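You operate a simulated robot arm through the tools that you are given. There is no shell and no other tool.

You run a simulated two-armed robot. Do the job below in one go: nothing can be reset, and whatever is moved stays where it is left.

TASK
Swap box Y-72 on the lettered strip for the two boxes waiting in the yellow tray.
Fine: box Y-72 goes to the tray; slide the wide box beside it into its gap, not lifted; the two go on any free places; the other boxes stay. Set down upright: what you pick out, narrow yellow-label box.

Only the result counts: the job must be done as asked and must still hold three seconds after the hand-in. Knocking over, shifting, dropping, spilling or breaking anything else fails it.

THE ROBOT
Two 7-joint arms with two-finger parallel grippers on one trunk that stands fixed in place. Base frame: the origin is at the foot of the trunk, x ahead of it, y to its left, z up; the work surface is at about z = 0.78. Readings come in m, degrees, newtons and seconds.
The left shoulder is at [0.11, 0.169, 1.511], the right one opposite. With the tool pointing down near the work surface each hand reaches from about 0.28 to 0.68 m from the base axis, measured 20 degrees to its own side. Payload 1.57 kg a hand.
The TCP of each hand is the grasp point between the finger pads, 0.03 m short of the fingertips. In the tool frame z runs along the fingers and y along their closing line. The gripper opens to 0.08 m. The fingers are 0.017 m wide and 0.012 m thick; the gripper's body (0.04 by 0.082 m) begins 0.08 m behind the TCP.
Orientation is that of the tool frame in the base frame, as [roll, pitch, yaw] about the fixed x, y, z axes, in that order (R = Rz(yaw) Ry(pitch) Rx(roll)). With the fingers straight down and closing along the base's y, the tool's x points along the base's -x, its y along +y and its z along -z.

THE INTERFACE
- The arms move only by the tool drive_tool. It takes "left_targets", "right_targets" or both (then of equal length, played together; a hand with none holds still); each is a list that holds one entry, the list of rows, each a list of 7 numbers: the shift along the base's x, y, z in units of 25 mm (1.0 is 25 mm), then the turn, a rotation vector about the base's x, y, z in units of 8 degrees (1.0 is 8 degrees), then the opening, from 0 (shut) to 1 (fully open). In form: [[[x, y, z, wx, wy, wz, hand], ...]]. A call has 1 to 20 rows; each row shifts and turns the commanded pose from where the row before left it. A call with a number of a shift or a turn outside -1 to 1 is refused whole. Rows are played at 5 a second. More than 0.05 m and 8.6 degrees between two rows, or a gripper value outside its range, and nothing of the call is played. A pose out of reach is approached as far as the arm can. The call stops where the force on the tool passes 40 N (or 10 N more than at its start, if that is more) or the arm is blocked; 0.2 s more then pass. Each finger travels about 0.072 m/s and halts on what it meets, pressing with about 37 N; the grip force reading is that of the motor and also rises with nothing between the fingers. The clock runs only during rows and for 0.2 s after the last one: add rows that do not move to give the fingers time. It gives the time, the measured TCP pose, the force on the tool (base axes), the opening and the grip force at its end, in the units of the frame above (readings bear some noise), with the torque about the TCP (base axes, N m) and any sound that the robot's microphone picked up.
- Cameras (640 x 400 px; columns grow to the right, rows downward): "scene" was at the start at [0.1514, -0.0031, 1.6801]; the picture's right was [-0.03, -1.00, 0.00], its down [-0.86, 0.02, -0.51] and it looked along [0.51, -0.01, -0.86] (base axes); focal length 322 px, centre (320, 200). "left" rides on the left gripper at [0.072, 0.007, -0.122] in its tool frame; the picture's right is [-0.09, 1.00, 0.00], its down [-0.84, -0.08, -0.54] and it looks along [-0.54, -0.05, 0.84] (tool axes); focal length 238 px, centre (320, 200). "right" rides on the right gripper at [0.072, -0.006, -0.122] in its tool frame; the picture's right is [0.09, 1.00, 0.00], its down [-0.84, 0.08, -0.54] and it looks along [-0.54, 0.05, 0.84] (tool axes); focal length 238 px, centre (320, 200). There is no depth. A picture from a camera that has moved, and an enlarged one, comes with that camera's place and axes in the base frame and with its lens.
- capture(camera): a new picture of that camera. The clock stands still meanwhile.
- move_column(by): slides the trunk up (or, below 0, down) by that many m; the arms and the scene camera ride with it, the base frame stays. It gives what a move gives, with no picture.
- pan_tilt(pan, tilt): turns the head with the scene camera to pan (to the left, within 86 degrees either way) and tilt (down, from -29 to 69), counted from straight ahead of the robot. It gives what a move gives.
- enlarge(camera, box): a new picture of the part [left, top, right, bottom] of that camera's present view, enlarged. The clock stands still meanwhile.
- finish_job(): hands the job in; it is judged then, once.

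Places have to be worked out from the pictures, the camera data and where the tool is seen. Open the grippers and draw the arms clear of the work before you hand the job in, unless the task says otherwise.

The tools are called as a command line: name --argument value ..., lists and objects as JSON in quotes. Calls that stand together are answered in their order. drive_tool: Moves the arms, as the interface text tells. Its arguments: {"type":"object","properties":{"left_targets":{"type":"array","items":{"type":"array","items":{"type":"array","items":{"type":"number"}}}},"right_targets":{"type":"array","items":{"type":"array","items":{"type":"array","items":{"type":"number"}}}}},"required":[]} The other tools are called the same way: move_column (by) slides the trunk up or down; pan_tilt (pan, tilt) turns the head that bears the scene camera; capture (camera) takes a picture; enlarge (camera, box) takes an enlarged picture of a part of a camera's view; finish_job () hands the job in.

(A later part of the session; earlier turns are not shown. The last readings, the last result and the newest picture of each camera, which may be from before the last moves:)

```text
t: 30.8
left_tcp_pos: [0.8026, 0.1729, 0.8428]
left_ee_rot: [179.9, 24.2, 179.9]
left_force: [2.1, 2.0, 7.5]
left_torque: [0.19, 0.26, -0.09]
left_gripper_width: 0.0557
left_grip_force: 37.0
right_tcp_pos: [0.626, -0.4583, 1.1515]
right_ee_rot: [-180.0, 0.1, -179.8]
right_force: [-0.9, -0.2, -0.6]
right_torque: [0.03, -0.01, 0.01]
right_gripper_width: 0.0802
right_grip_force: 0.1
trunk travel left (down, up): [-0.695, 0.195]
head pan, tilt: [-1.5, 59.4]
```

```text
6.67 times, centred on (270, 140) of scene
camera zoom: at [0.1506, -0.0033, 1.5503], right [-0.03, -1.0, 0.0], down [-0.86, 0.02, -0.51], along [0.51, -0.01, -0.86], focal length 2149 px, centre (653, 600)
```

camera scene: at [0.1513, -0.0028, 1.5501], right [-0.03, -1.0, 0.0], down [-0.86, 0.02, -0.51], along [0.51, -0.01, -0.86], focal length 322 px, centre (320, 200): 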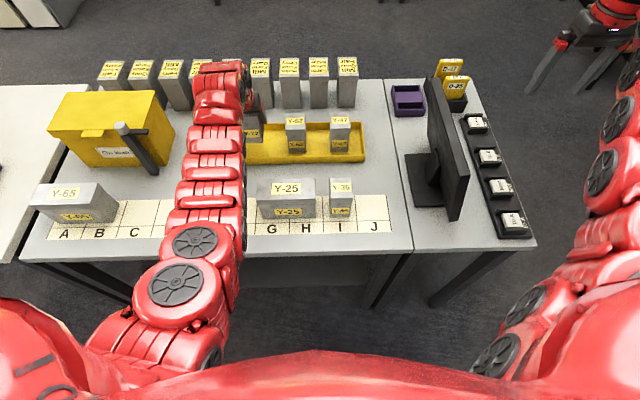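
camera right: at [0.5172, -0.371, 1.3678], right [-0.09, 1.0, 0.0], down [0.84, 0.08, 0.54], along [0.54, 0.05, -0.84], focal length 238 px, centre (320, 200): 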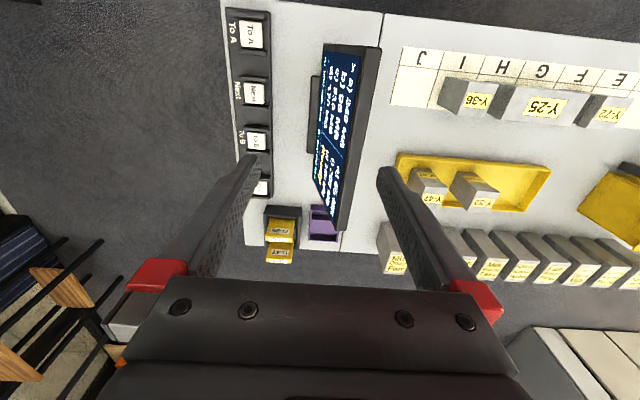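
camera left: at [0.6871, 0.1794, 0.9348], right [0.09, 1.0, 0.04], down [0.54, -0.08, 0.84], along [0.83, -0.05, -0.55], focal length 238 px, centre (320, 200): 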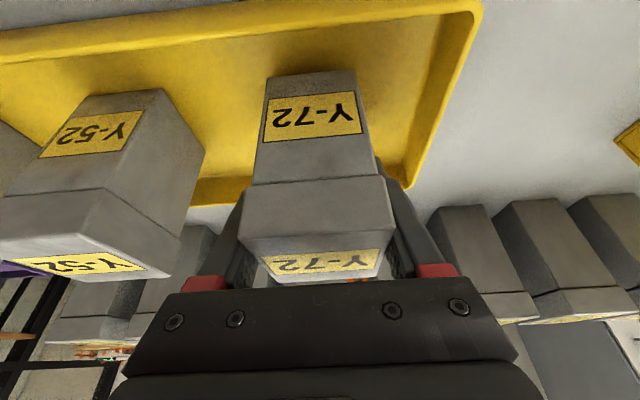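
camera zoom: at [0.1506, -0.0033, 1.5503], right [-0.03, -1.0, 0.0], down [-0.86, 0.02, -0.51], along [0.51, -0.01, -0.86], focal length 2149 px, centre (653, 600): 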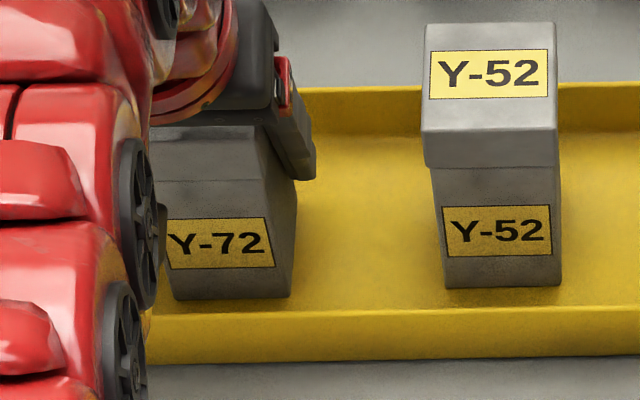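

Contact is felt (+7.5 N), so Y-72 stands on the tray floor. I ease the press slightly and open the fingers.

drive_tool --left_targets '[[[0, 0, 0.05, 0, 0, 0, 0.4], [0, 0, 0, 0, 0, 0, 0.72], [0, 0, 0, 0, 0, 0, 0.85], [0, 0, 0, 0, 0, 0, 1], [0, 0, 0, 0, 0, 0, 1]]]'

capture --camera "left"

```text
t: 32.0
left_tcp_pos: [0.8003, 0.1713, 0.842]
left_ee_rot: [179.9, 24.0, 179.9]
left_force: [-0.3, -0.5, 0.0]
left_torque: [0.01, 0.01, 0.02]
left_gripper_width: 0.0799
left_grip_force: 0.1
right_tcp_pos: [0.6265, -0.4583, 1.1524]
right_ee_rot: [-180.0, 0.1, -179.9]
right_force: [0.5, -0.9, 0.7]
right_torque: [0.02, 0.02, -0.01]
right_gripper_width: 0.0803
right_grip_force: 0.1
trunk travel left (down, up): [-0.695, 0.195]
head pan, tilt: [-1.5, 59.4]
```

```text
taken
camera left: at [0.6864, 0.1786, 0.9257], right [0.09, 1.0, 0.04], down [0.54, -0.08, 0.84], along [0.83, -0.05, -0.55], focal length 238 px, centre (320, 200)
```

left: 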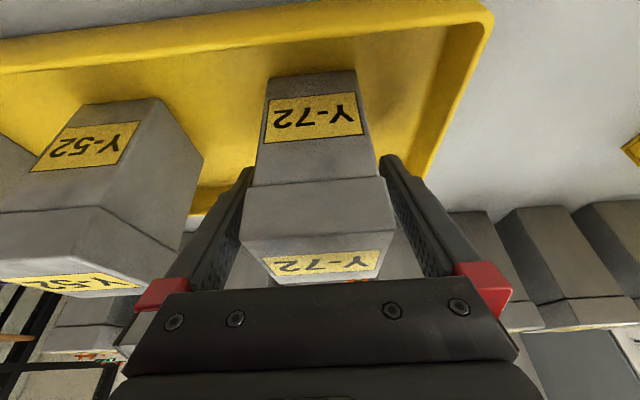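

Y-72 stands freely in the tray. I raise the hand clear and then raise the trunk for working closer in on the strip.

drive_tool --left_targets '[[[0, 0, 0.6, 0, 0, 0, 1], [0, 0, 1, 0, 0, 0, 1], [0, 0, 1, 0, 0, 0, 1], [0, 0, 1, 0, 0, 0, 1], [0, 0, 1, 0, 0, 0, 1]]]'

move_column --by 0.11

capture --camera "scene"

```text
t: 33.2
left_tcp_pos: [0.7997, 0.1731, 0.958]
left_ee_rot: [179.9, 24.0, -179.9]
left_force: [0.5, -0.2, 0.3]
left_torque: [0.01, -0.03, -0.02]
left_gripper_width: 0.0798
left_grip_force: 0.0
right_tcp_pos: [0.6266, -0.4585, 1.1524]
right_ee_rot: [180.0, 0.1, -179.9]
right_force: [0.3, -0.6, 0.1]
right_torque: [0.02, 0.04, 0.02]
right_gripper_width: 0.08
right_grip_force: 0.0
trunk travel left (down, up): [-0.695, 0.195]
head pan, tilt: [-1.5, 59.4]
```

```text
t: 34.6
left_tcp_pos: [0.8006, 0.1722, 1.0679]
left_ee_rot: [179.9, 24.0, 179.9]
left_force: [0.5, 0.4, -0.8]
left_torque: [0.02, -0.01, -0.03]
left_gripper_width: 0.0799
left_grip_force: 0.0
right_tcp_pos: [0.626, -0.4564, 1.2619]
right_ee_rot: [180.0, 0.0, -179.8]
right_force: [0.5, -0.2, 0.5]
right_torque: [0.02, 0.0, -0.02]
right_gripper_width: 0.0802
right_grip_force: 0.2
trunk travel left (down, up): [-0.805, 0.085]
head pan, tilt: [-1.5, 59.4]
```

```text
taken
camera scene: at [0.1517, -0.0032, 1.66], right [-0.03, -1.0, 0.0], down [-0.86, 0.02, -0.51], along [0.51, -0.01, -0.86], focal length 322 px, centre (320, 200)
```

scene: 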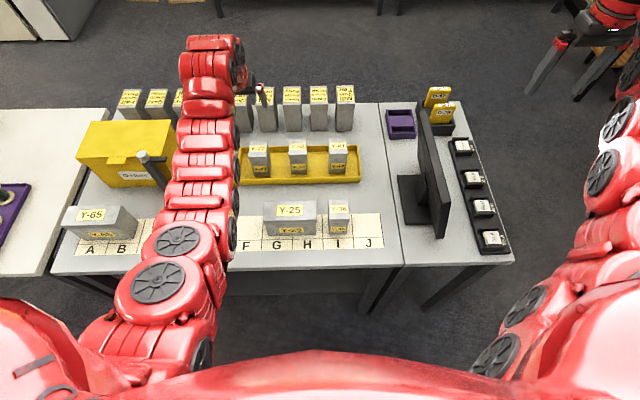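

Y-72 stands upright in the tray next to Y-52 and Y-47. I bring the left hand back over the strip near (0.60, -0.02, 1.0) and turn the tool upright.

drive_tool --left_targets '[[[-1, -0.96, -0.3, 0, 0, 0, 1], [-1, -0.96, -0.3, 0, 0, 0, 1], [-1, -0.96, -0.3, 0, 0, 0, 1], [-1, -0.96, -0.3, 0, 0, 0, 1], [-1, -0.96, -0.3, 0, 1, 0, 1], [-1, -0.96, -0.3, 0, 1, 0, 1], [-1, -0.96, -0.3, 0, 1, 0, 1], [-1, -0.96, -0.3, 0, 0, 0, 1]]]'

```text
t: 36.4
left_tcp_pos: [0.5984, -0.0164, 1.0091]
left_ee_rot: [179.9, 0.0, 179.9]
left_force: [0.5, -0.6, 0.1]
left_torque: [0.0, 0.0, 0.02]
left_gripper_width: 0.0798
left_grip_force: 0.1
right_tcp_pos: [0.6268, -0.4587, 1.2629]
right_ee_rot: [-180.0, 0.1, -180.0]
right_force: [-0.4, 0.9, -0.4]
right_torque: [-0.02, -0.01, -0.02]
right_gripper_width: 0.0801
right_grip_force: 0.1
trunk travel left (down, up): [-0.805, 0.085]
head pan, tilt: [-1.5, 59.4]
```

Vertical at (0.598, -0.016, 1.009). Now I turn the tool +90° about z so the closing line runs along x, while half closing the fingers.

drive_tool --left_targets '[[[0, 0, 0, 0, 0, 1, 0.5], [0, 0, 0, 0, 0, 1, 0.5], [0, 0, 0, 0, 0, 1, 0.5], [0, 0, 0, 0, 0, 1, 0.5], [0, 0, 0, 0, 0, 1, 0.5], [0, 0, 0, 0, 0, 1, 0.5], [0, 0, 0, 0, 0, 1, 0.5], [0, 0, 0, 0, 0, 1, 0.5], [0, 0, 0, 0, 0, 1, 0.5], [0, 0, 0, 0, 0, 1, 0.5], [0, 0, 0, 0, 0, 1, 0.5], [0, 0, 0, 0, 0, 0.25, 0.5]]]'

capture --camera "left"

capture --camera "scene"

```text
t: 39.0
left_tcp_pos: [0.601, -0.0186, 1.0076]
left_ee_rot: [179.9, 0.1, -89.9]
left_force: [-0.7, 0.0, -0.1]
left_torque: [0.02, -0.01, 0.0]
left_gripper_width: 0.0399
left_grip_force: 0.0
right_tcp_pos: [0.6259, -0.4586, 1.2625]
right_ee_rot: [180.0, 0.0, -179.9]
right_force: [-0.1, -0.4, -0.7]
right_torque: [0.0, -0.01, 0.0]
right_gripper_width: 0.0803
right_grip_force: 0.0
trunk travel left (down, up): [-0.805, 0.085]
head pan, tilt: [-1.5, 59.4]
```

```text
taken
camera left: at [0.5955, -0.0906, 1.1314], right [-1.0, 0.09, 0.0], down [0.08, 0.84, 0.54], along [0.05, 0.54, -0.84], focal length 238 px, centre (320, 200)
```

left: 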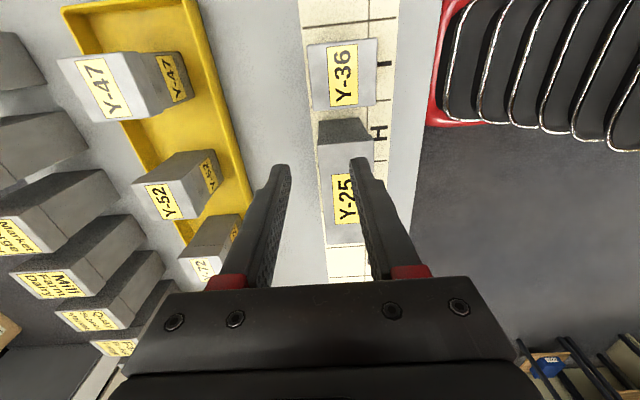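

```text
taken
camera scene: at [0.1513, -0.0032, 1.6601], right [-0.03, -1.0, 0.0], down [-0.86, 0.02, -0.51], along [0.51, -0.01, -0.86], focal length 322 px, centre (320, 200)
```

scene: 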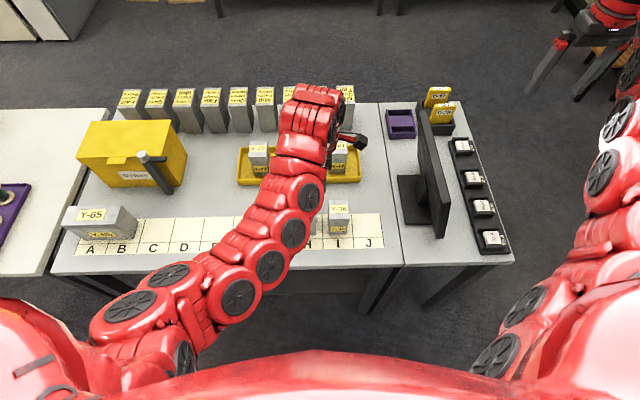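

The yaw turn succeeded and the camera now looks along +y across the gap between Y-36 and Y-25. I enlarge the view to measure the gap.

enlarge --camera "left" --box '[270, 20, 430, 260]'

```text
1.67 times, centred on (350, 140) of left
camera zoom: at [0.5955, -0.0906, 1.1314], right [-1.0, 0.09, 0.0], down [0.08, 0.84, 0.54], along [0.05, 0.54, -0.84], focal length 397 px, centre (270, 300)
```

zoom: 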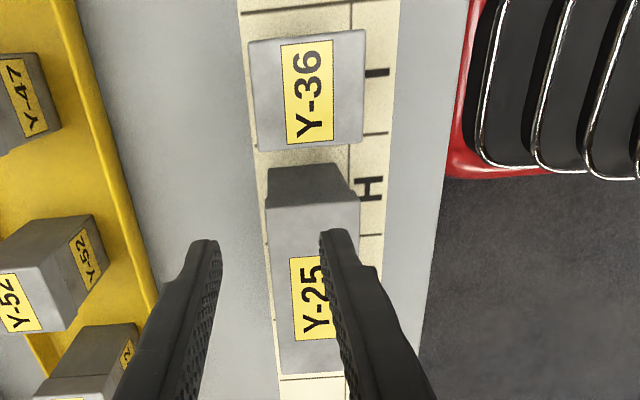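

Combining views, the lids' gap runs from y≈-0.038 to -0.004, centred near -0.021, with box centre x≈0.579. I line up there and lower to just above the box tops for a check.

drive_tool --left_targets '[[[-0.45, -0.05, -0.8, 0, 0, 0, 0.5], [-0.45, -0.05, -0.8, 0, 0, 0, 0.5], [0, 0, -0.8, 0, 0, 0, 0.5], [0, 0, -0.6, 0, 0, 0, 0.5], [0, 0, 0, 0, 0, 0, 0.5]]]'

capture --camera "left"

enlarge --camera "scene" --box '[240, 150, 380, 250]'

```text
t: 40.2
left_tcp_pos: [0.5769, -0.0205, 0.9327]
left_ee_rot: [-180.0, 0.0, -90.1]
left_force: [-0.4, 0.4, -0.5]
left_torque: [0.0, 0.03, -0.01]
left_gripper_width: 0.0402
left_grip_force: 0.0
right_tcp_pos: [0.6259, -0.4586, 1.263]
right_ee_rot: [-180.0, 0.1, -179.9]
right_force: [0.2, 0.0, 0.2]
right_torque: [0.0, 0.03, 0.02]
right_gripper_width: 0.0801
right_grip_force: 0.0
trunk travel left (down, up): [-0.805, 0.085]
head pan, tilt: [-1.5, 59.4]
```

```text
taken
camera left: at [0.5718, -0.0924, 1.0556], right [-1.0, 0.09, 0.0], down [0.08, 0.84, 0.54], along [0.05, 0.54, -0.84], focal length 238 px, centre (320, 200)
```

left: 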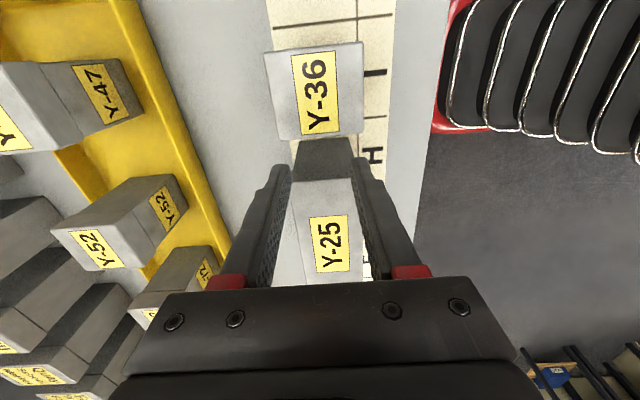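

```text
4.00 times, centred on (310, 200) of scene
camera zoom: at [0.1511, -0.0032, 1.6601], right [-0.03, -1.0, 0.0], down [-0.86, 0.02, -0.51], along [0.51, -0.01, -0.86], focal length 1289 px, centre (360, 200)
```

zoom: 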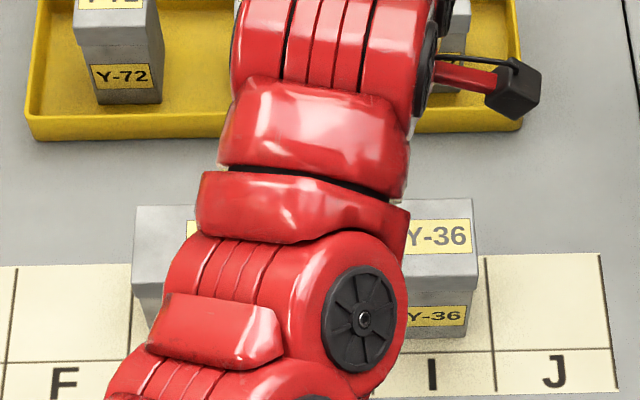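

Tips at y≈-0.0205 sit mid-gap (-0.037 to -0.002). I lower into the gap slowly.

drive_tool --left_targets '[[[0, 0, -0.5, 0, 0, 0, 0.5], [0, 0, -0.5, 0, 0, 0, 0.5], [0, 0, -0.5, 0, 0, 0, 0.5], [0, 0, -0.5, 0, 0, 0, 0.5], [0, 0, 0, 0, 0, 0, 0.5]]]'

capture --camera "left"

```text
t: 41.4
left_tcp_pos: [0.5783, -0.0215, 0.8834]
left_ee_rot: [179.9, 0.0, -90.1]
left_force: [0.6, -0.5, 1.1]
left_torque: [0.0, 0.05, -0.05]
left_gripper_width: 0.0399
left_grip_force: 0.1
right_tcp_pos: [0.6261, -0.457, 1.2629]
right_ee_rot: [-180.0, 0.1, -179.8]
right_force: [0.1, 0.3, -0.7]
right_torque: [-0.01, -0.03, -0.01]
right_gripper_width: 0.0799
right_grip_force: 0.1
trunk travel left (down, up): [-0.805, 0.085]
head pan, tilt: [-1.5, 59.4]
```

```text
taken
camera left: at [0.5731, -0.0928, 1.0061], right [-1.0, 0.09, 0.0], down [0.08, 0.84, 0.54], along [0.05, 0.54, -0.84], focal length 238 px, centre (320, 200)
```

left: 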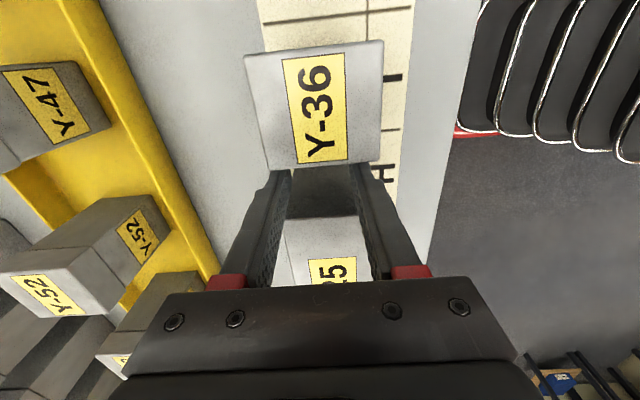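

No contact with tips at about 0.853 in the gap. I go on down to TCP z≈0.825.

drive_tool --left_targets '[[[0, 0.05, -0.5, 0, 0, 0, 0.5], [0, 0, -0.5, 0, 0, 0, 0.5], [0, 0, -0.5, 0, 0, 0, 0.5], [0, 0, -0.5, 0, 0, 0, 0.5], [0, 0, -0.3, 0, 0, 0, 0.5], [0, 0, 0, 0, 0, 0, 0.5]]]'

capture --camera "left"

```text
t: 42.8
left_tcp_pos: [0.578, -0.0211, 0.8263]
left_ee_rot: [179.9, 0.0, -90.1]
left_force: [1.1, -0.1, 0.6]
left_torque: [0.01, 0.04, -0.01]
left_gripper_width: 0.0401
left_grip_force: 0.1
right_tcp_pos: [0.6262, -0.4569, 1.2619]
right_ee_rot: [-180.0, 0.0, -179.8]
right_force: [0.2, 0.8, 0.0]
right_torque: [-0.01, -0.02, 0.0]
right_gripper_width: 0.0799
right_grip_force: 0.0
trunk travel left (down, up): [-0.805, 0.085]
head pan, tilt: [-1.5, 59.4]
```

```text
taken
camera left: at [0.573, -0.0925, 0.95], right [-1.0, 0.09, 0.0], down [0.08, 0.84, 0.54], along [0.05, 0.54, -0.84], focal length 238 px, centre (320, 200)
```

left: 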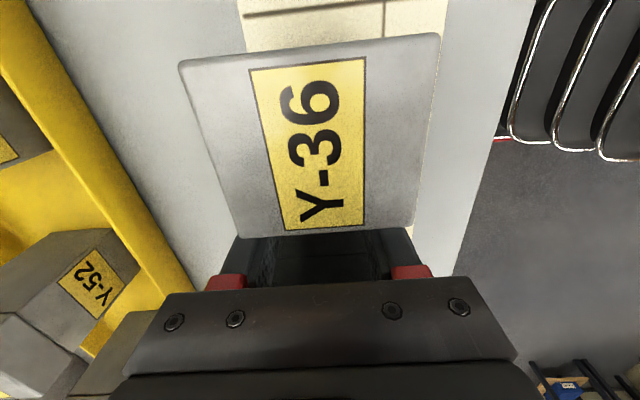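

The fingers are low in the gap with no contact. I shift 6 mm toward Y-25 and lean the tool 6° so that the tips, not the lid level, lead the push.

drive_tool --left_targets '[[[0, 0.2, 0, 0, 0, 0, 0.5], [0, 0, 0, 0.4, 0, 0, 0.5], [0, 0, 0, 0.4, 0, 0, 0.5], [0, 0, 0, 0, 0, 0, 0.5]]]'

capture --camera "left"

```text
t: 43.8
left_tcp_pos: [0.5789, -0.0145, 0.8246]
left_ee_rot: [179.9, 6.4, -90.1]
left_force: [-0.1, 0.0, 0.2]
left_torque: [-0.02, 0.01, 0.0]
left_gripper_width: 0.0402
left_grip_force: 0.1
right_tcp_pos: [0.6262, -0.4584, 1.2627]
right_ee_rot: [179.9, 0.1, -179.9]
right_force: [-0.3, 0.2, -0.1]
right_torque: [-0.01, 0.05, 0.01]
right_gripper_width: 0.08
right_grip_force: 0.0
trunk travel left (down, up): [-0.805, 0.085]
head pan, tilt: [-1.5, 59.4]
```

```text
taken
camera left: at [0.5735, -0.0997, 0.9393], right [-1.0, 0.09, 0.01], down [0.08, 0.77, 0.63], along [0.05, 0.63, -0.77], focal length 238 px, centre (320, 200)
```

left: 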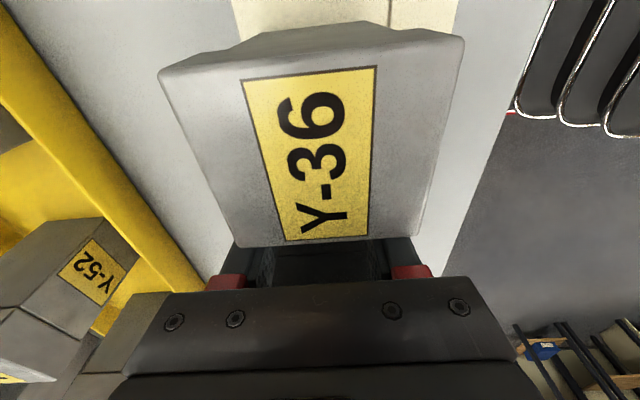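

Still no contact forces; the lean is right. I push toward +y in 5 mm steps, 60 mm to begin with.

drive_tool --left_targets '[[[0, 0.2, 0, 0, 0, 0, 0.5], [0, 0.2, 0, 0, 0, 0, 0.5], [0, 0.2, 0, 0, 0, 0, 0.5], [0, 0.2, 0, 0, 0, 0, 0.5], [0, 0.2, 0, 0, 0, 0, 0.5], [0, 0.2, 0, 0, 0, 0, 0.5], [0, 0.2, 0, 0, 0, 0, 0.5], [0, 0.2, 0, 0, 0, 0, 0.5], [0, 0.2, 0, 0, 0, 0, 0.5], [0, 0.2, 0, 0, 0, 0, 0.5], [0, 0.2, 0, 0, 0, 0, 0.5], [0, 0.2, 0, 0, 0, 0, 0.5]]]'

capture --camera "left"

capture --camera "scene"

```text
t: 46.4
left_tcp_pos: [0.5772, 0.0438, 0.8267]
left_ee_rot: [179.9, 6.3, -90.1]
left_force: [-0.8, -1.4, 0.9]
left_torque: [-0.08, -0.02, 0.04]
left_gripper_width: 0.0403
left_grip_force: 0.2
right_tcp_pos: [0.627, -0.457, 1.2622]
right_ee_rot: [180.0, 0.1, -180.0]
right_force: [0.8, -0.3, 0.1]
right_torque: [-0.04, -0.01, 0.0]
right_gripper_width: 0.0799
right_grip_force: 0.0
trunk travel left (down, up): [-0.805, 0.085]
head pan, tilt: [-1.5, 59.4]
```

```text
taken
camera left: at [0.5719, -0.0402, 0.9399], right [-1.0, 0.09, 0.01], down [0.08, 0.77, 0.63], along [0.05, 0.63, -0.78], focal length 238 px, centre (320, 200)
```

left: 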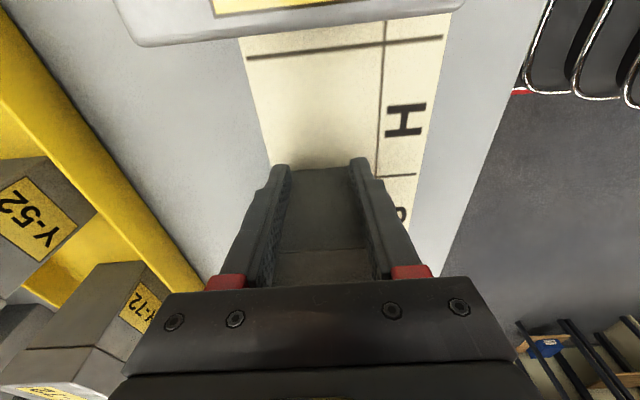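

```text
taken
camera scene: at [0.1512, -0.0034, 1.6601], right [-0.03, -1.0, 0.0], down [-0.86, 0.02, -0.51], along [0.51, -0.01, -0.86], focal length 322 px, centre (320, 200)
```

scene: 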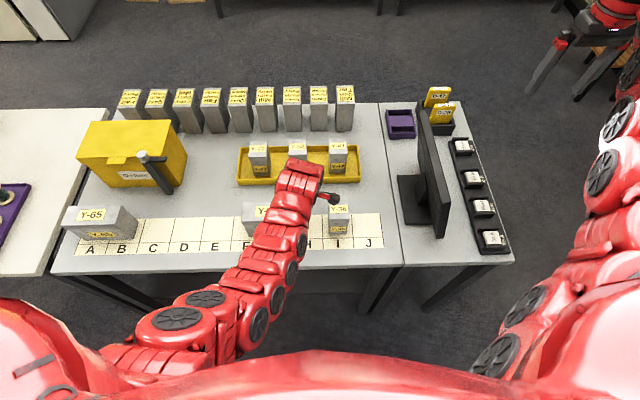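

Y-25 slides squarely with only ~1.4 N; its right base edge is now near y≈0.057 and needs to be at ≈0.0905. I push 30 mm more and re-measure.

drive_tool --left_targets '[[[0, 0.2, 0, 0, 0, 0, 0.5], [0, 0.2, 0, 0, 0, 0, 0.5], [0, 0.2, 0, 0, 0, 0, 0.5], [0, 0.2, 0, 0, 0, 0, 0.5], [0, 0.2, 0, 0, 0, 0, 0.5], [0, 0.2, 0, 0, 0, 0, 0.5], [0, 0, 0, 0, 0, 0, 0.5]]]'

capture --camera "left"

enlarge --camera "scene" --box '[180, 180, 340, 260]'

```text
t: 48.0
left_tcp_pos: [0.5779, 0.0756, 0.8248]
left_ee_rot: [-180.0, 6.4, -90.0]
left_force: [-0.2, -0.2, 1.3]
left_torque: [-0.01, 0.05, 0.02]
left_gripper_width: 0.0398
left_grip_force: 0.1
right_tcp_pos: [0.6274, -0.4587, 1.2617]
right_ee_rot: [180.0, 0.1, -180.0]
right_force: [0.7, -1.0, 0.4]
right_torque: [-0.02, -0.01, 0.0]
right_gripper_width: 0.0799
right_grip_force: 0.1
trunk travel left (down, up): [-0.805, 0.085]
head pan, tilt: [-1.5, 59.4]
```

```text
taken
camera left: at [0.5719, -0.0094, 0.9393], right [-1.0, 0.09, 0.01], down [0.08, 0.77, 0.63], along [0.05, 0.63, -0.77], focal length 238 px, centre (320, 200)
```

left: 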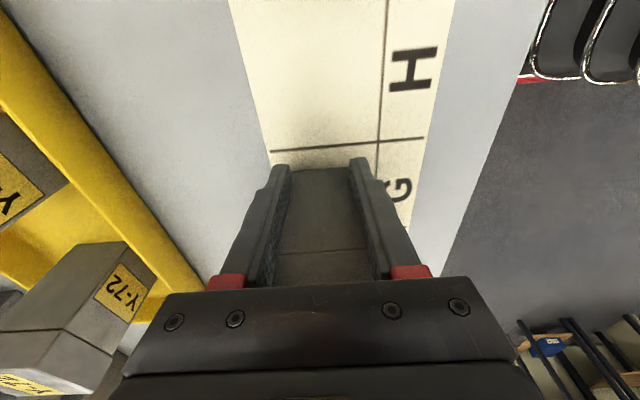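

```text
4.00 times, centred on (260, 220) of scene
camera zoom: at [0.1513, -0.0036, 1.6601], right [-0.03, -1.0, 0.0], down [-0.86, 0.02, -0.51], along [0.51, -0.01, -0.86], focal length 1289 px, centre (560, 120)
```

zoom: 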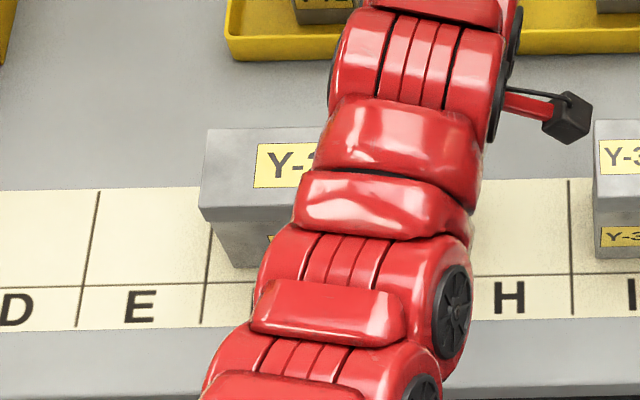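

Y-25 now sits with about 18 mm margin on both sides of F-G (base from y≈0.088 to 0.229, target centre 0.159). I back off, straighten the tool and rise clear.

drive_tool --left_targets '[[[0, -0.3, 0, 0, 0, 0, 0.5], [0, -0.5, 0, 0, 0, 0, 0.5], [0, -0.3, 0, -0.4, 0, 0, 0.5], [0, 0, 0, -0.4, 0, 0, 0.5], [0, 0, 1, 0, 0, 0, 0.5], [0, 0, 1, 0, 0, 0, 0.5], [0, 0, 1, 0, 0, 0, 0.5], [0, 0, 1, 0, 0, 0, 0.5], [0, 0, 1, 0, 0, 0, 0.5], [0, 0, 1, 0, 0, 0, 0.5], [0, 0, 1, 0, 0, 0, 0.5]]]'

capture --camera "left"

```text
t: 50.4
left_tcp_pos: [0.5773, 0.048, 1.0002]
left_ee_rot: [-180.0, 0.0, -90.0]
left_force: [0.4, -0.3, 0.4]
left_torque: [0.04, 0.02, -0.03]
left_gripper_width: 0.0399
left_grip_force: 0.2
right_tcp_pos: [0.6259, -0.4591, 1.2636]
right_ee_rot: [-180.0, 0.2, -180.0]
right_force: [0.2, 0.4, -0.2]
right_torque: [0.0, -0.03, -0.03]
right_gripper_width: 0.08
right_grip_force: 0.0
trunk travel left (down, up): [-0.805, 0.085]
head pan, tilt: [-1.5, 59.4]
```

```text
taken
camera left: at [0.5726, -0.023, 1.124], right [-1.0, 0.09, 0.0], down [0.08, 0.84, 0.54], along [0.05, 0.54, -0.84], focal length 238 px, centre (320, 200)
```

left: 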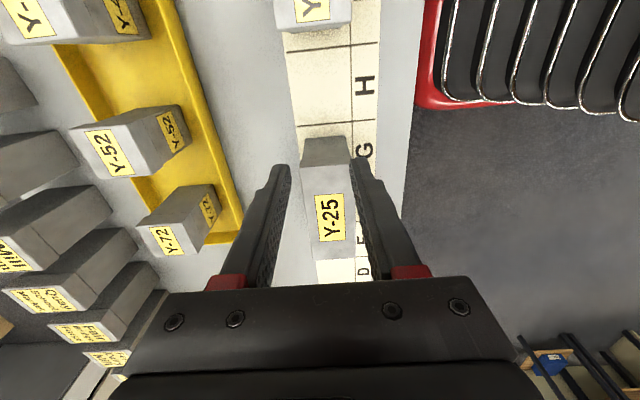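

Y-25 sits over F-G and place H is free. I turn the tool back -90°, open the fingers, and move out toward the tray.

drive_tool --left_targets '[[[0, 0, 0, 0, 0, -1, 0.5], [0, 0, 0, 0, 0, -1, 0.7], [0, 0, 0, 0, 0, -1, 1], [0, 0, 0, 0, 0, -1, 1], [0, 0, 0, 0, 0, -1, 1], [0, 0, 0, 0, 0, -1, 1], [0, 0, 0, 0, 0, -1, 1], [0, 0, 0, 0, 0, -1, 1], [0, 0, 0, 0, 0, -1, 1], [0, 0, 0, 0, 0, -1, 1], [0, 0, 0, 0, 0, -1, 1], [0, 0, 0, 0, 0, -0.25, 1], [0.5, 0, 0.3, 0, -1, 0, 1], [0.5, 0, 0.3, 0, -1, 0, 1], [0.5, 0, 0.3, 0, -1, 0, 1]]]'

capture --camera "scene"

```text
t: 53.6
left_tcp_pos: [0.6154, 0.0475, 1.0228]
left_ee_rot: [179.9, 24.0, 179.9]
left_force: [0.6, 0.4, -0.4]
left_torque: [-0.01, -0.02, -0.02]
left_gripper_width: 0.0803
left_grip_force: 0.1
right_tcp_pos: [0.6263, -0.4575, 1.2631]
right_ee_rot: [-180.0, 0.1, -179.9]
right_force: [0.2, 0.7, 0.0]
right_torque: [0.0, 0.0, 0.03]
right_gripper_width: 0.0799
right_grip_force: 0.1
trunk travel left (down, up): [-0.805, 0.085]
head pan, tilt: [-1.5, 59.4]
```

```text
taken
camera scene: at [0.151, -0.0032, 1.6601], right [-0.03, -1.0, 0.0], down [-0.86, 0.02, -0.51], along [0.51, -0.01, -0.86], focal length 322 px, centre (320, 200)
```

scene: 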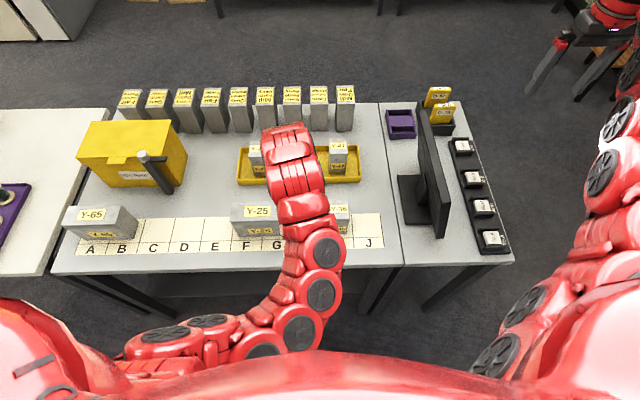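

Everything stands in place. I move out over the corridor before the tray, then lower the trunk 0.11 m again for the tray reach.

drive_tool --left_targets '[[[1, 0, 0.3, 0, 0, 0, 1], [1, 0, 0.3, 0, 0, 0, 1], [1, 0, 0.3, 0, 0, 0, 1], [1, 0, 0.3, 0, 0, 0, 1], [1, 0, 0.3, 0, 0, 0, 1], [1, 0, 0.3, 0, 0, 0, 1]]]'

move_column --by -0.11

capture --camera "left"

```text
t: 55.0
left_tcp_pos: [0.7643, 0.049, 1.0693]
left_ee_rot: [-180.0, 24.0, 180.0]
left_force: [-0.3, -0.1, 0.8]
left_torque: [0.01, 0.02, 0.05]
left_gripper_width: 0.0795
left_grip_force: 0.2
right_tcp_pos: [0.6285, -0.4575, 1.262]
right_ee_rot: [-180.0, 0.1, -179.9]
right_force: [0.3, -1.0, 0.2]
right_torque: [0.0, 0.02, 0.01]
right_gripper_width: 0.0802
right_grip_force: 0.0
trunk travel left (down, up): [-0.805, 0.085]
head pan, tilt: [-1.5, 59.4]
```

```text
t: 56.5
left_tcp_pos: [0.764, 0.0485, 0.9576]
left_ee_rot: [180.0, 24.0, 179.9]
left_force: [0.3, 0.8, 0.1]
left_torque: [0.03, 0.03, 0.0]
left_gripper_width: 0.0799
left_grip_force: 0.1
right_tcp_pos: [0.6271, -0.4585, 1.1528]
right_ee_rot: [-179.9, 0.2, -179.9]
right_force: [0.1, -0.4, 0.3]
right_torque: [0.0, -0.02, 0.01]
right_gripper_width: 0.0799
right_grip_force: 0.1
trunk travel left (down, up): [-0.695, 0.195]
head pan, tilt: [-1.5, 59.4]
```

```text
taken
camera left: at [0.6502, 0.0556, 1.042], right [0.09, 1.0, 0.04], down [0.54, -0.08, 0.84], along [0.83, -0.05, -0.55], focal length 238 px, centre (320, 200)
```

left: 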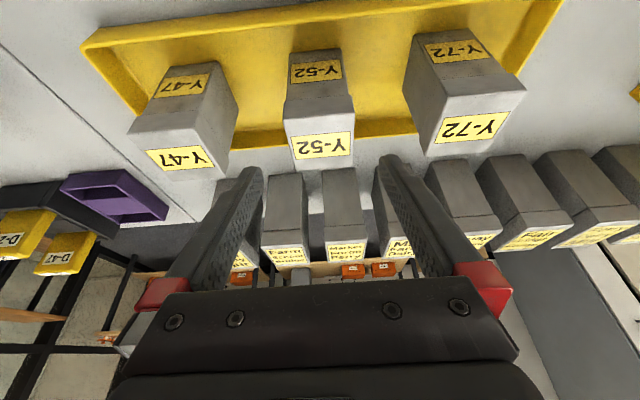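

Y-52's top centre measures (0.798, 0.050). I move over it and descend with open fingers to the same relative grip height (z≈0.842).

drive_tool --left_targets '[[[0.72, 0.03, 0, 0, 0, 0, 1], [0.72, 0.03, 0, 0, 0, 0, 1], [0, 0, 0, 0, 0, 0, 1]]]'

capture --camera "left"

```text
t: 57.3
left_tcp_pos: [0.7998, 0.05, 0.9578]
left_ee_rot: [180.0, 23.9, -180.0]
left_force: [-0.4, -0.2, 0.0]
left_torque: [0.0, -0.02, 0.04]
left_gripper_width: 0.0799
left_grip_force: 0.1
right_tcp_pos: [0.6273, -0.4566, 1.1525]
right_ee_rot: [-180.0, 0.2, -179.9]
right_force: [0.2, 0.6, -0.1]
right_torque: [-0.01, 0.03, 0.01]
right_gripper_width: 0.08
right_grip_force: 0.0
trunk travel left (down, up): [-0.695, 0.195]
head pan, tilt: [-1.5, 59.4]
```

```text
taken
camera left: at [0.6856, 0.0572, 1.0418], right [0.08, 1.0, 0.04], down [0.54, -0.08, 0.84], along [0.83, -0.05, -0.55], focal length 238 px, centre (320, 200)
```

left: 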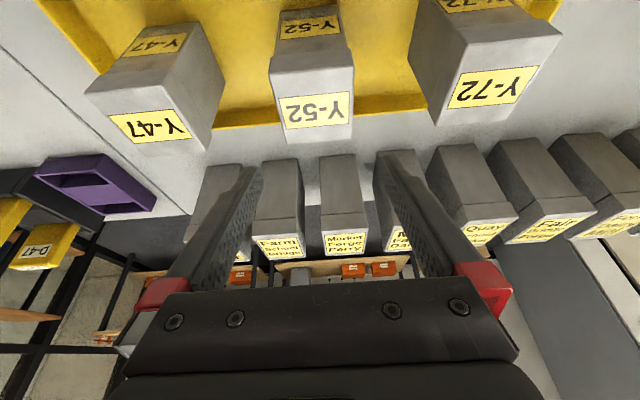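

The hand is lined up with Y-52, as it was earlier over Y-72. I descend in steady steps, keeping the fingers fully open.

drive_tool --left_targets '[[[0, 0, -0.7, 0, 0, 0, 1], [0, 0, -0.7, 0, 0, 0, 1], [0, 0, -0.7, 0, 0, 0, 1], [0, 0, -0.7, 0, 0, 0, 1], [0, 0, -0.7, 0, 0, 0, 1], [0, 0, -0.7, 0, 0, 0, 1], [0, 0, -0.3, 0, 0, 0, 1], [0, 0, 0, 0, 0, 0, 1]]]'

capture --camera "left"

```text
t: 59.1
left_tcp_pos: [0.7943, 0.0527, 0.865]
left_ee_rot: [-179.9, 23.9, 179.9]
left_force: [-0.3, -0.4, 0.2]
left_torque: [-0.01, -0.02, 0.0]
left_gripper_width: 0.0799
left_grip_force: 0.1
left hand out of reach, approached as far as the arm can: row 6, 7
right_tcp_pos: [0.6262, -0.4594, 1.1527]
right_ee_rot: [180.0, 0.2, 180.0]
right_force: [0.0, -0.3, 0.1]
right_torque: [0.01, 0.0, -0.01]
right_gripper_width: 0.0801
right_grip_force: 0.1
trunk travel left (down, up): [-0.695, 0.195]
head pan, tilt: [-1.5, 59.4]
```

```text
taken
camera left: at [0.6798, 0.0586, 0.9491], right [0.08, 1.0, 0.04], down [0.54, -0.08, 0.84], along [0.83, -0.05, -0.55], focal length 238 px, centre (320, 200)
```

left: 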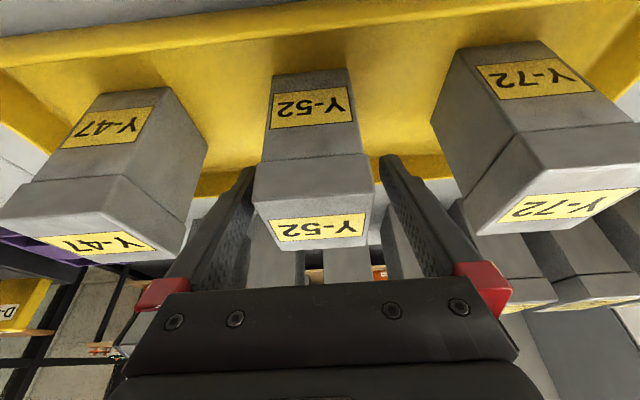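

The arm's limit is at z=0.865 here, so I need the trunk a bit lower. I raise the hand 25 mm and lower the trunk 50 mm, which brings the hand to the grip height with spare reach.

drive_tool --left_targets '[[[0.1, -0.05, 0.5, 0, 0, 0, 1], [0.1, -0.05, 0.5, 0, 0, 0, 1], [0, 0, 0, 0, 0, 0, 1]]]'

move_column --by -0.04

capture --camera "left"

```text
t: 59.9
left_tcp_pos: [0.7993, 0.0508, 0.8905]
left_ee_rot: [-180.0, 24.1, 179.9]
left_force: [0.5, -0.8, 0.5]
left_torque: [-0.01, 0.0, 0.01]
left_gripper_width: 0.0801
left_grip_force: 0.0
right_tcp_pos: [0.6268, -0.4575, 1.1527]
right_ee_rot: [179.9, 0.1, -179.9]
right_force: [-0.9, -0.2, 0.4]
right_torque: [-0.01, -0.01, 0.0]
right_gripper_width: 0.0801
right_grip_force: 0.0
trunk travel left (down, up): [-0.695, 0.195]
head pan, tilt: [-1.5, 59.4]
```

```text
t: 60.7
left_tcp_pos: [0.7989, 0.0505, 0.8506]
left_ee_rot: [180.0, 23.9, 179.9]
left_force: [0.8, -0.4, -0.8]
left_torque: [0.0, -0.01, 0.02]
left_gripper_width: 0.08
left_grip_force: 0.0
right_tcp_pos: [0.6261, -0.459, 1.1135]
right_ee_rot: [180.0, 0.1, -179.9]
right_force: [-0.4, -0.8, -0.4]
right_torque: [-0.01, -0.03, 0.02]
right_gripper_width: 0.0798
right_grip_force: 0.1
trunk travel left (down, up): [-0.655, 0.235]
head pan, tilt: [-1.5, 59.4]
```

```text
taken
camera left: at [0.6843, 0.0572, 0.9341], right [0.09, 1.0, 0.04], down [0.54, -0.08, 0.84], along [0.83, -0.05, -0.55], focal length 238 px, centre (320, 200)
```

left: 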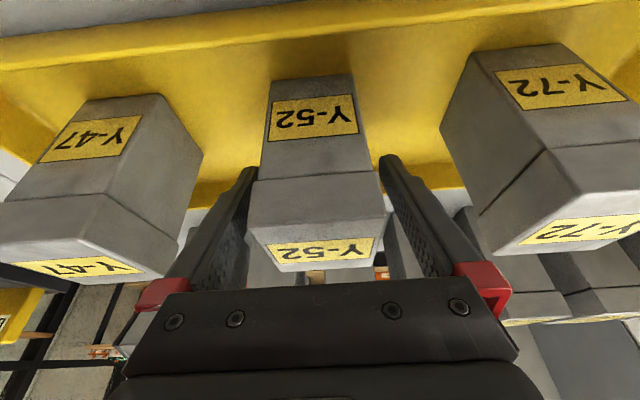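

Now at (0.799, 0.0505, 0.851), centred on Y-52. I lower 8 mm more and close.

drive_tool --left_targets '[[[0, 0, -0.33, 0, 0, 0, 1], [0, 0, 0, 0, 0, 0, 1], [0, 0, 0, 0, 0, 0, 0.7], [0, 0, 0, 0, 0, 0, 0.5], [0, 0, 0, 0, 0, 0, 0.4], [0, 0, 0, 0, 0, 0, 0.4]]]'

```text
t: 62.1
left_tcp_pos: [0.7982, 0.0505, 0.8418]
left_ee_rot: [179.9, 24.0, 179.9]
left_force: [-0.9, 0.3, 0.4]
left_torque: [-0.01, 0.14, -0.03]
left_gripper_width: 0.0557
left_grip_force: 37.3
right_tcp_pos: [0.6267, -0.4595, 1.1116]
right_ee_rot: [179.9, 0.1, -179.9]
right_force: [-0.5, 0.3, -0.1]
right_torque: [-0.01, 0.0, 0.01]
right_gripper_width: 0.0799
right_grip_force: 0.0
trunk travel left (down, up): [-0.655, 0.235]
head pan, tilt: [-1.5, 59.4]
```

Y-52 is gripped at 0.0557 m. I lift it 60 mm and check that it is whole and clear.

drive_tool --left_targets '[[[0, 0, 0.3, 0, 0, 0, 0.4], [0, 0, 0.5, 0, 0, 0, 0.4], [0, 0, 0.8, 0, 0, 0, 0.4], [0, 0, 0.8, 0, 0, 0, 0.4], [0, 0, 0, 0, 0, 0, 0.4]]]'

capture --camera "left"

capture --camera "scene"

```text
t: 63.3
left_tcp_pos: [0.7983, 0.0523, 0.9023]
left_ee_rot: [179.9, 24.0, 179.9]
left_force: [-0.5, -0.4, -2.5]
left_torque: [0.0, 0.0, -0.02]
left_gripper_width: 0.0559
left_grip_force: 37.3
right_tcp_pos: [0.6274, -0.4578, 1.1125]
right_ee_rot: [-180.0, 0.0, -179.9]
right_force: [0.0, -0.3, -0.6]
right_torque: [-0.01, -0.04, 0.01]
right_gripper_width: 0.08
right_grip_force: 0.0
trunk travel left (down, up): [-0.655, 0.235]
head pan, tilt: [-1.5, 59.4]
```

```text
taken
camera left: at [0.685, 0.0588, 0.986], right [0.09, 1.0, 0.04], down [0.54, -0.08, 0.84], along [0.83, -0.05, -0.55], focal length 238 px, centre (320, 200)
```

left: 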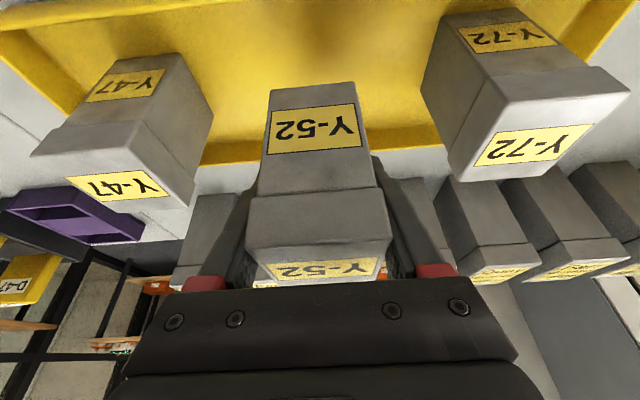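

```text
taken
camera scene: at [0.152, -0.0031, 1.51], right [-0.03, -1.0, 0.0], down [-0.86, 0.02, -0.51], along [0.51, -0.01, -0.86], focal length 322 px, centre (320, 200)
```

scene: 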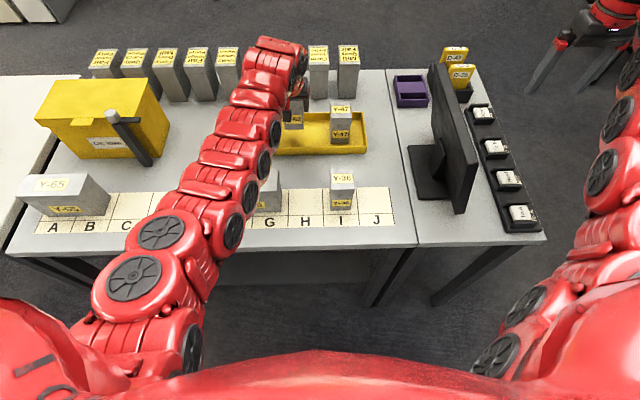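

Y-52 is whole and held. I bring it back to the corridor (x≈0.68), then sideways to E (y≈0.294), keeping clear of strip and tray.

drive_tool --left_targets '[[[-0.8, 0, 0, 0, 0, 0, 0.4], [-0.8, 0, 0, 0, 0, 0, 0.4], [-0.8, 0, 0, 0, 0, 0, 0.4], [-0.8, 0, 0, 0, 0, 0, 0.4], [-0.8, 0, 0, 0, 0, 0, 0.4], [-0.7, 0, 0, 0, 0, 0, 0.4], [0, 0.8, 0, 0, 0, 0, 0.4], [0, 0.8, 0, 0, 0, 0, 0.4], [0, 0.8, 0, 0, 0, 0, 0.4], [0, 0.8, 0, 0, 0, 0, 0.4], [0, 0.8, 0, 0, 0, 0, 0.4], [0, 0.8, 0, 0, 0, 0, 0.4], [0, 0.8, 0, 0, 0, 0, 0.4], [0, 0.8, 0, 0, 0, 0, 0.4], [0, 0.8, 0, 0, 0, 0, 0.4], [0, 0.8, 0, 0, 0, 0, 0.4], [0, 0.8, 0, 0, 0, 0, 0.4], [0, 0.8, 0, 0, 0, 0, 0.4], [0, 0, 0, 0, 0, 0, 0.4]]]'

capture --camera "left"

capture --camera "scene"

```text
t: 67.3
left_tcp_pos: [0.6788, 0.2909, 0.903]
left_ee_rot: [179.9, 23.9, 179.9]
left_force: [-0.1, 0.0, -2.4]
left_torque: [0.02, -0.02, -0.02]
left_gripper_width: 0.0559
left_grip_force: 37.1
right_tcp_pos: [0.6266, -0.4586, 1.1125]
right_ee_rot: [179.9, 0.1, -179.8]
right_force: [0.0, -0.1, -0.4]
right_torque: [0.0, 0.01, 0.01]
right_gripper_width: 0.08
right_grip_force: 0.0
trunk travel left (down, up): [-0.655, 0.235]
head pan, tilt: [-1.5, 59.4]
```

```text
taken
camera left: at [0.565, 0.2975, 0.9867], right [0.09, 1.0, 0.04], down [0.54, -0.08, 0.84], along [0.83, -0.05, -0.55], focal length 238 px, centre (320, 200)
```

left: 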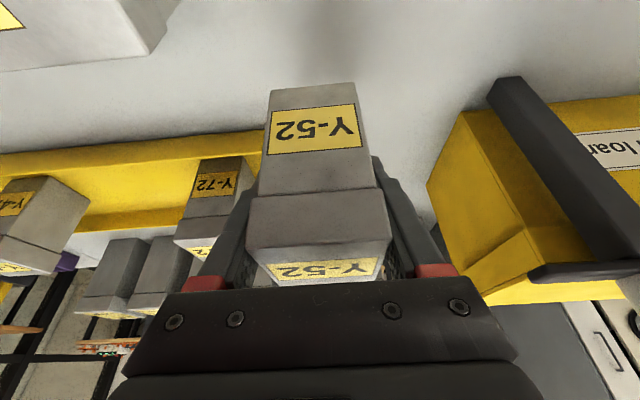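

```text
taken
camera scene: at [0.1517, -0.0035, 1.51], right [-0.03, -1.0, 0.0], down [-0.86, 0.02, -0.51], along [0.51, -0.01, -0.86], focal length 322 px, centre (320, 200)
```

scene: 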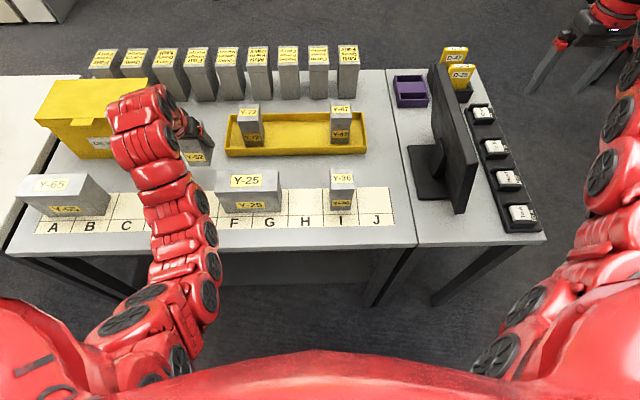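

Y-52 is in the corridor behind E. I check Y-25's place on F-G and the strip around E in an enlarged view before setting down.

enlarge --camera "scene" --box '[190, 160, 350, 240]'

```text
4.00 times, centred on (270, 200) of scene
camera zoom: at [0.1517, -0.0035, 1.51], right [-0.03, -1.0, 0.0], down [-0.86, 0.02, -0.51], along [0.51, -0.01, -0.86], focal length 1289 px, centre (520, 200)
```

zoom: 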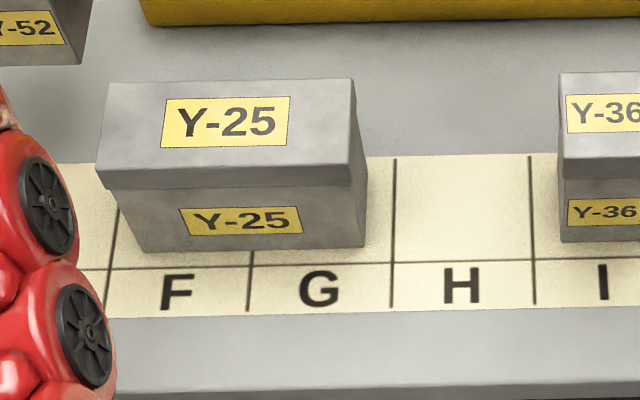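

Y-25 is exactly centred on F-G (29 px margin each side). I bring Y-52 in over E at (0.581, 0.294).

drive_tool --left_targets '[[[-0.8, 0.03, 0, 0, 0, 0, 0.4], [-0.8, 0.03, 0, 0, 0, 0, 0.4], [-0.8, 0.03, 0, 0, 0, 0, 0.4], [-0.8, 0.03, 0, 0, 0, 0, 0.4], [-0.7, 0, 0, 0, 0, 0, 0.4], [0, 0, 0, 0, 0, 0, 0.4]]]'

capture --camera "left"

enlarge --camera "scene" --box '[110, 150, 310, 250]'

```text
t: 68.7
left_tcp_pos: [0.5819, 0.2947, 0.9008]
left_ee_rot: [179.9, 23.8, 179.9]
left_force: [-0.5, 1.1, -2.3]
left_torque: [0.02, -0.02, -0.01]
left_gripper_width: 0.0555
left_grip_force: 36.6
right_tcp_pos: [0.6271, -0.4577, 1.1122]
right_ee_rot: [180.0, 0.1, -179.8]
right_force: [1.1, -0.3, 0.5]
right_torque: [-0.03, -0.01, 0.0]
right_gripper_width: 0.0798
right_grip_force: 0.1
trunk travel left (down, up): [-0.655, 0.235]
head pan, tilt: [-1.5, 59.4]
```

```text
taken
camera left: at [0.4679, 0.3019, 0.9845], right [0.09, 1.0, 0.04], down [0.54, -0.08, 0.83], along [0.83, -0.05, -0.55], focal length 238 px, centre (320, 200)
```

left: 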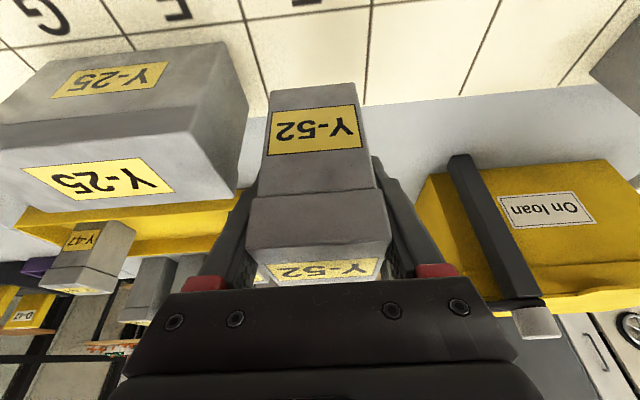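

```text
3.20 times, centred on (210, 200) of scene
camera zoom: at [0.1518, -0.0029, 1.51], right [-0.03, -1.0, 0.0], down [-0.86, 0.02, -0.51], along [0.51, -0.01, -0.86], focal length 1032 px, centre (672, 200)
```

zoom: 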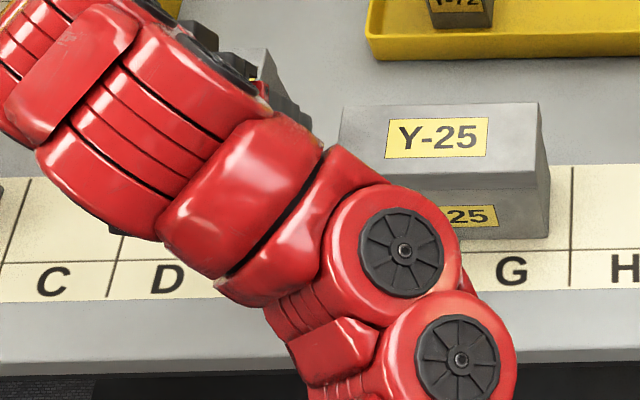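

Y-52 is centred between E's lines in the hand view. I lower it to just above the strip.

drive_tool --left_targets '[[[0, 0, -0.5, 0, 0, 0, 0.4], [0, 0, -0.5, 0, 0, 0, 0.4], [0, 0, -0.5, 0, 0, 0, 0.4], [0, 0, -0.5, 0, 0, 0, 0.4], [0, 0, -0.25, 0, 0, 0, 0.4], [0, 0, 0, 0, 0, 0, 0.4]]]'

capture --camera "left"

```text
t: 70.1
left_tcp_pos: [0.5839, 0.295, 0.8448]
left_ee_rot: [180.0, 24.0, 179.9]
left_force: [0.2, 0.4, -2.6]
left_torque: [0.0, -0.01, -0.01]
left_gripper_width: 0.0555
left_grip_force: 37.3
right_tcp_pos: [0.6263, -0.4586, 1.1121]
right_ee_rot: [179.9, 0.2, -179.9]
right_force: [-0.3, -0.4, 1.0]
right_torque: [0.02, 0.0, 0.04]
right_gripper_width: 0.0796
right_grip_force: 0.0
trunk travel left (down, up): [-0.655, 0.235]
head pan, tilt: [-1.5, 59.4]
```

```text
taken
camera left: at [0.4689, 0.3012, 0.928], right [0.09, 1.0, 0.04], down [0.54, -0.08, 0.84], along [0.83, -0.05, -0.55], focal length 238 px, centre (320, 200)
```

left: 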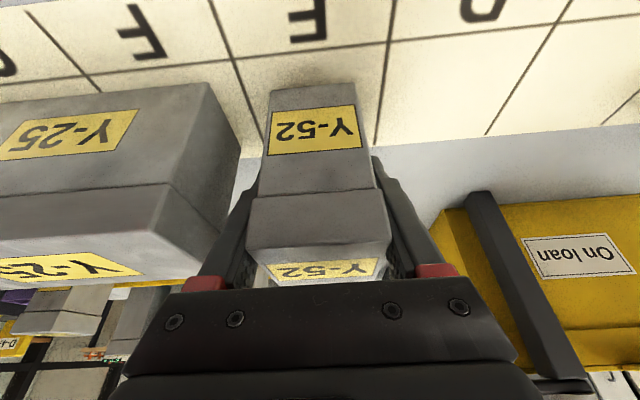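

Y-52's base is a few millimetres above the strip. I lower in 2 mm steps with a slight 2 mm correction toward the robot.

drive_tool --left_targets '[[[-0.1, 0, -0.08, 0, 0, 0, 0.4], [0, 0, -0.08, 0, 0, 0, 0.4], [0, 0, 0, 0, 0, 0, 0.4]]]'

```text
t: 70.9
left_tcp_pos: [0.5803, 0.2939, 0.84]
left_ee_rot: [-180.0, 24.0, 179.9]
left_force: [0.6, 0.4, -2.7]
left_torque: [-0.02, 0.01, -0.01]
left_gripper_width: 0.0562
left_grip_force: 36.4
right_tcp_pos: [0.6273, -0.4584, 1.1125]
right_ee_rot: [180.0, 0.1, -180.0]
right_force: [0.1, 0.3, -0.1]
right_torque: [0.03, 0.0, 0.0]
right_gripper_width: 0.0801
right_grip_force: 0.0
trunk travel left (down, up): [-0.655, 0.235]
head pan, tilt: [-1.5, 59.4]
```

Weight still on the hand at z=0.840. I continue down in 2 mm steps.

drive_tool --left_targets '[[[0, 0, -0.08, 0, 0, 0, 0.4], [0, 0, 0, 0, 0, 0, 0.4]]]'

```text
t: 71.5
left_tcp_pos: [0.5806, 0.2933, 0.8394]
left_ee_rot: [180.0, 24.0, 179.9]
left_force: [-0.3, 0.0, -2.9]
left_torque: [0.0, 0.03, 0.0]
left_gripper_width: 0.0556
left_grip_force: 37.0
right_tcp_pos: [0.6268, -0.4575, 1.1132]
right_ee_rot: [-180.0, 0.1, -179.9]
right_force: [-0.3, 0.3, 0.0]
right_torque: [-0.02, 0.03, 0.01]
right_gripper_width: 0.0801
right_grip_force: 0.0
trunk travel left (down, up): [-0.655, 0.235]
head pan, tilt: [-1.5, 59.4]
```

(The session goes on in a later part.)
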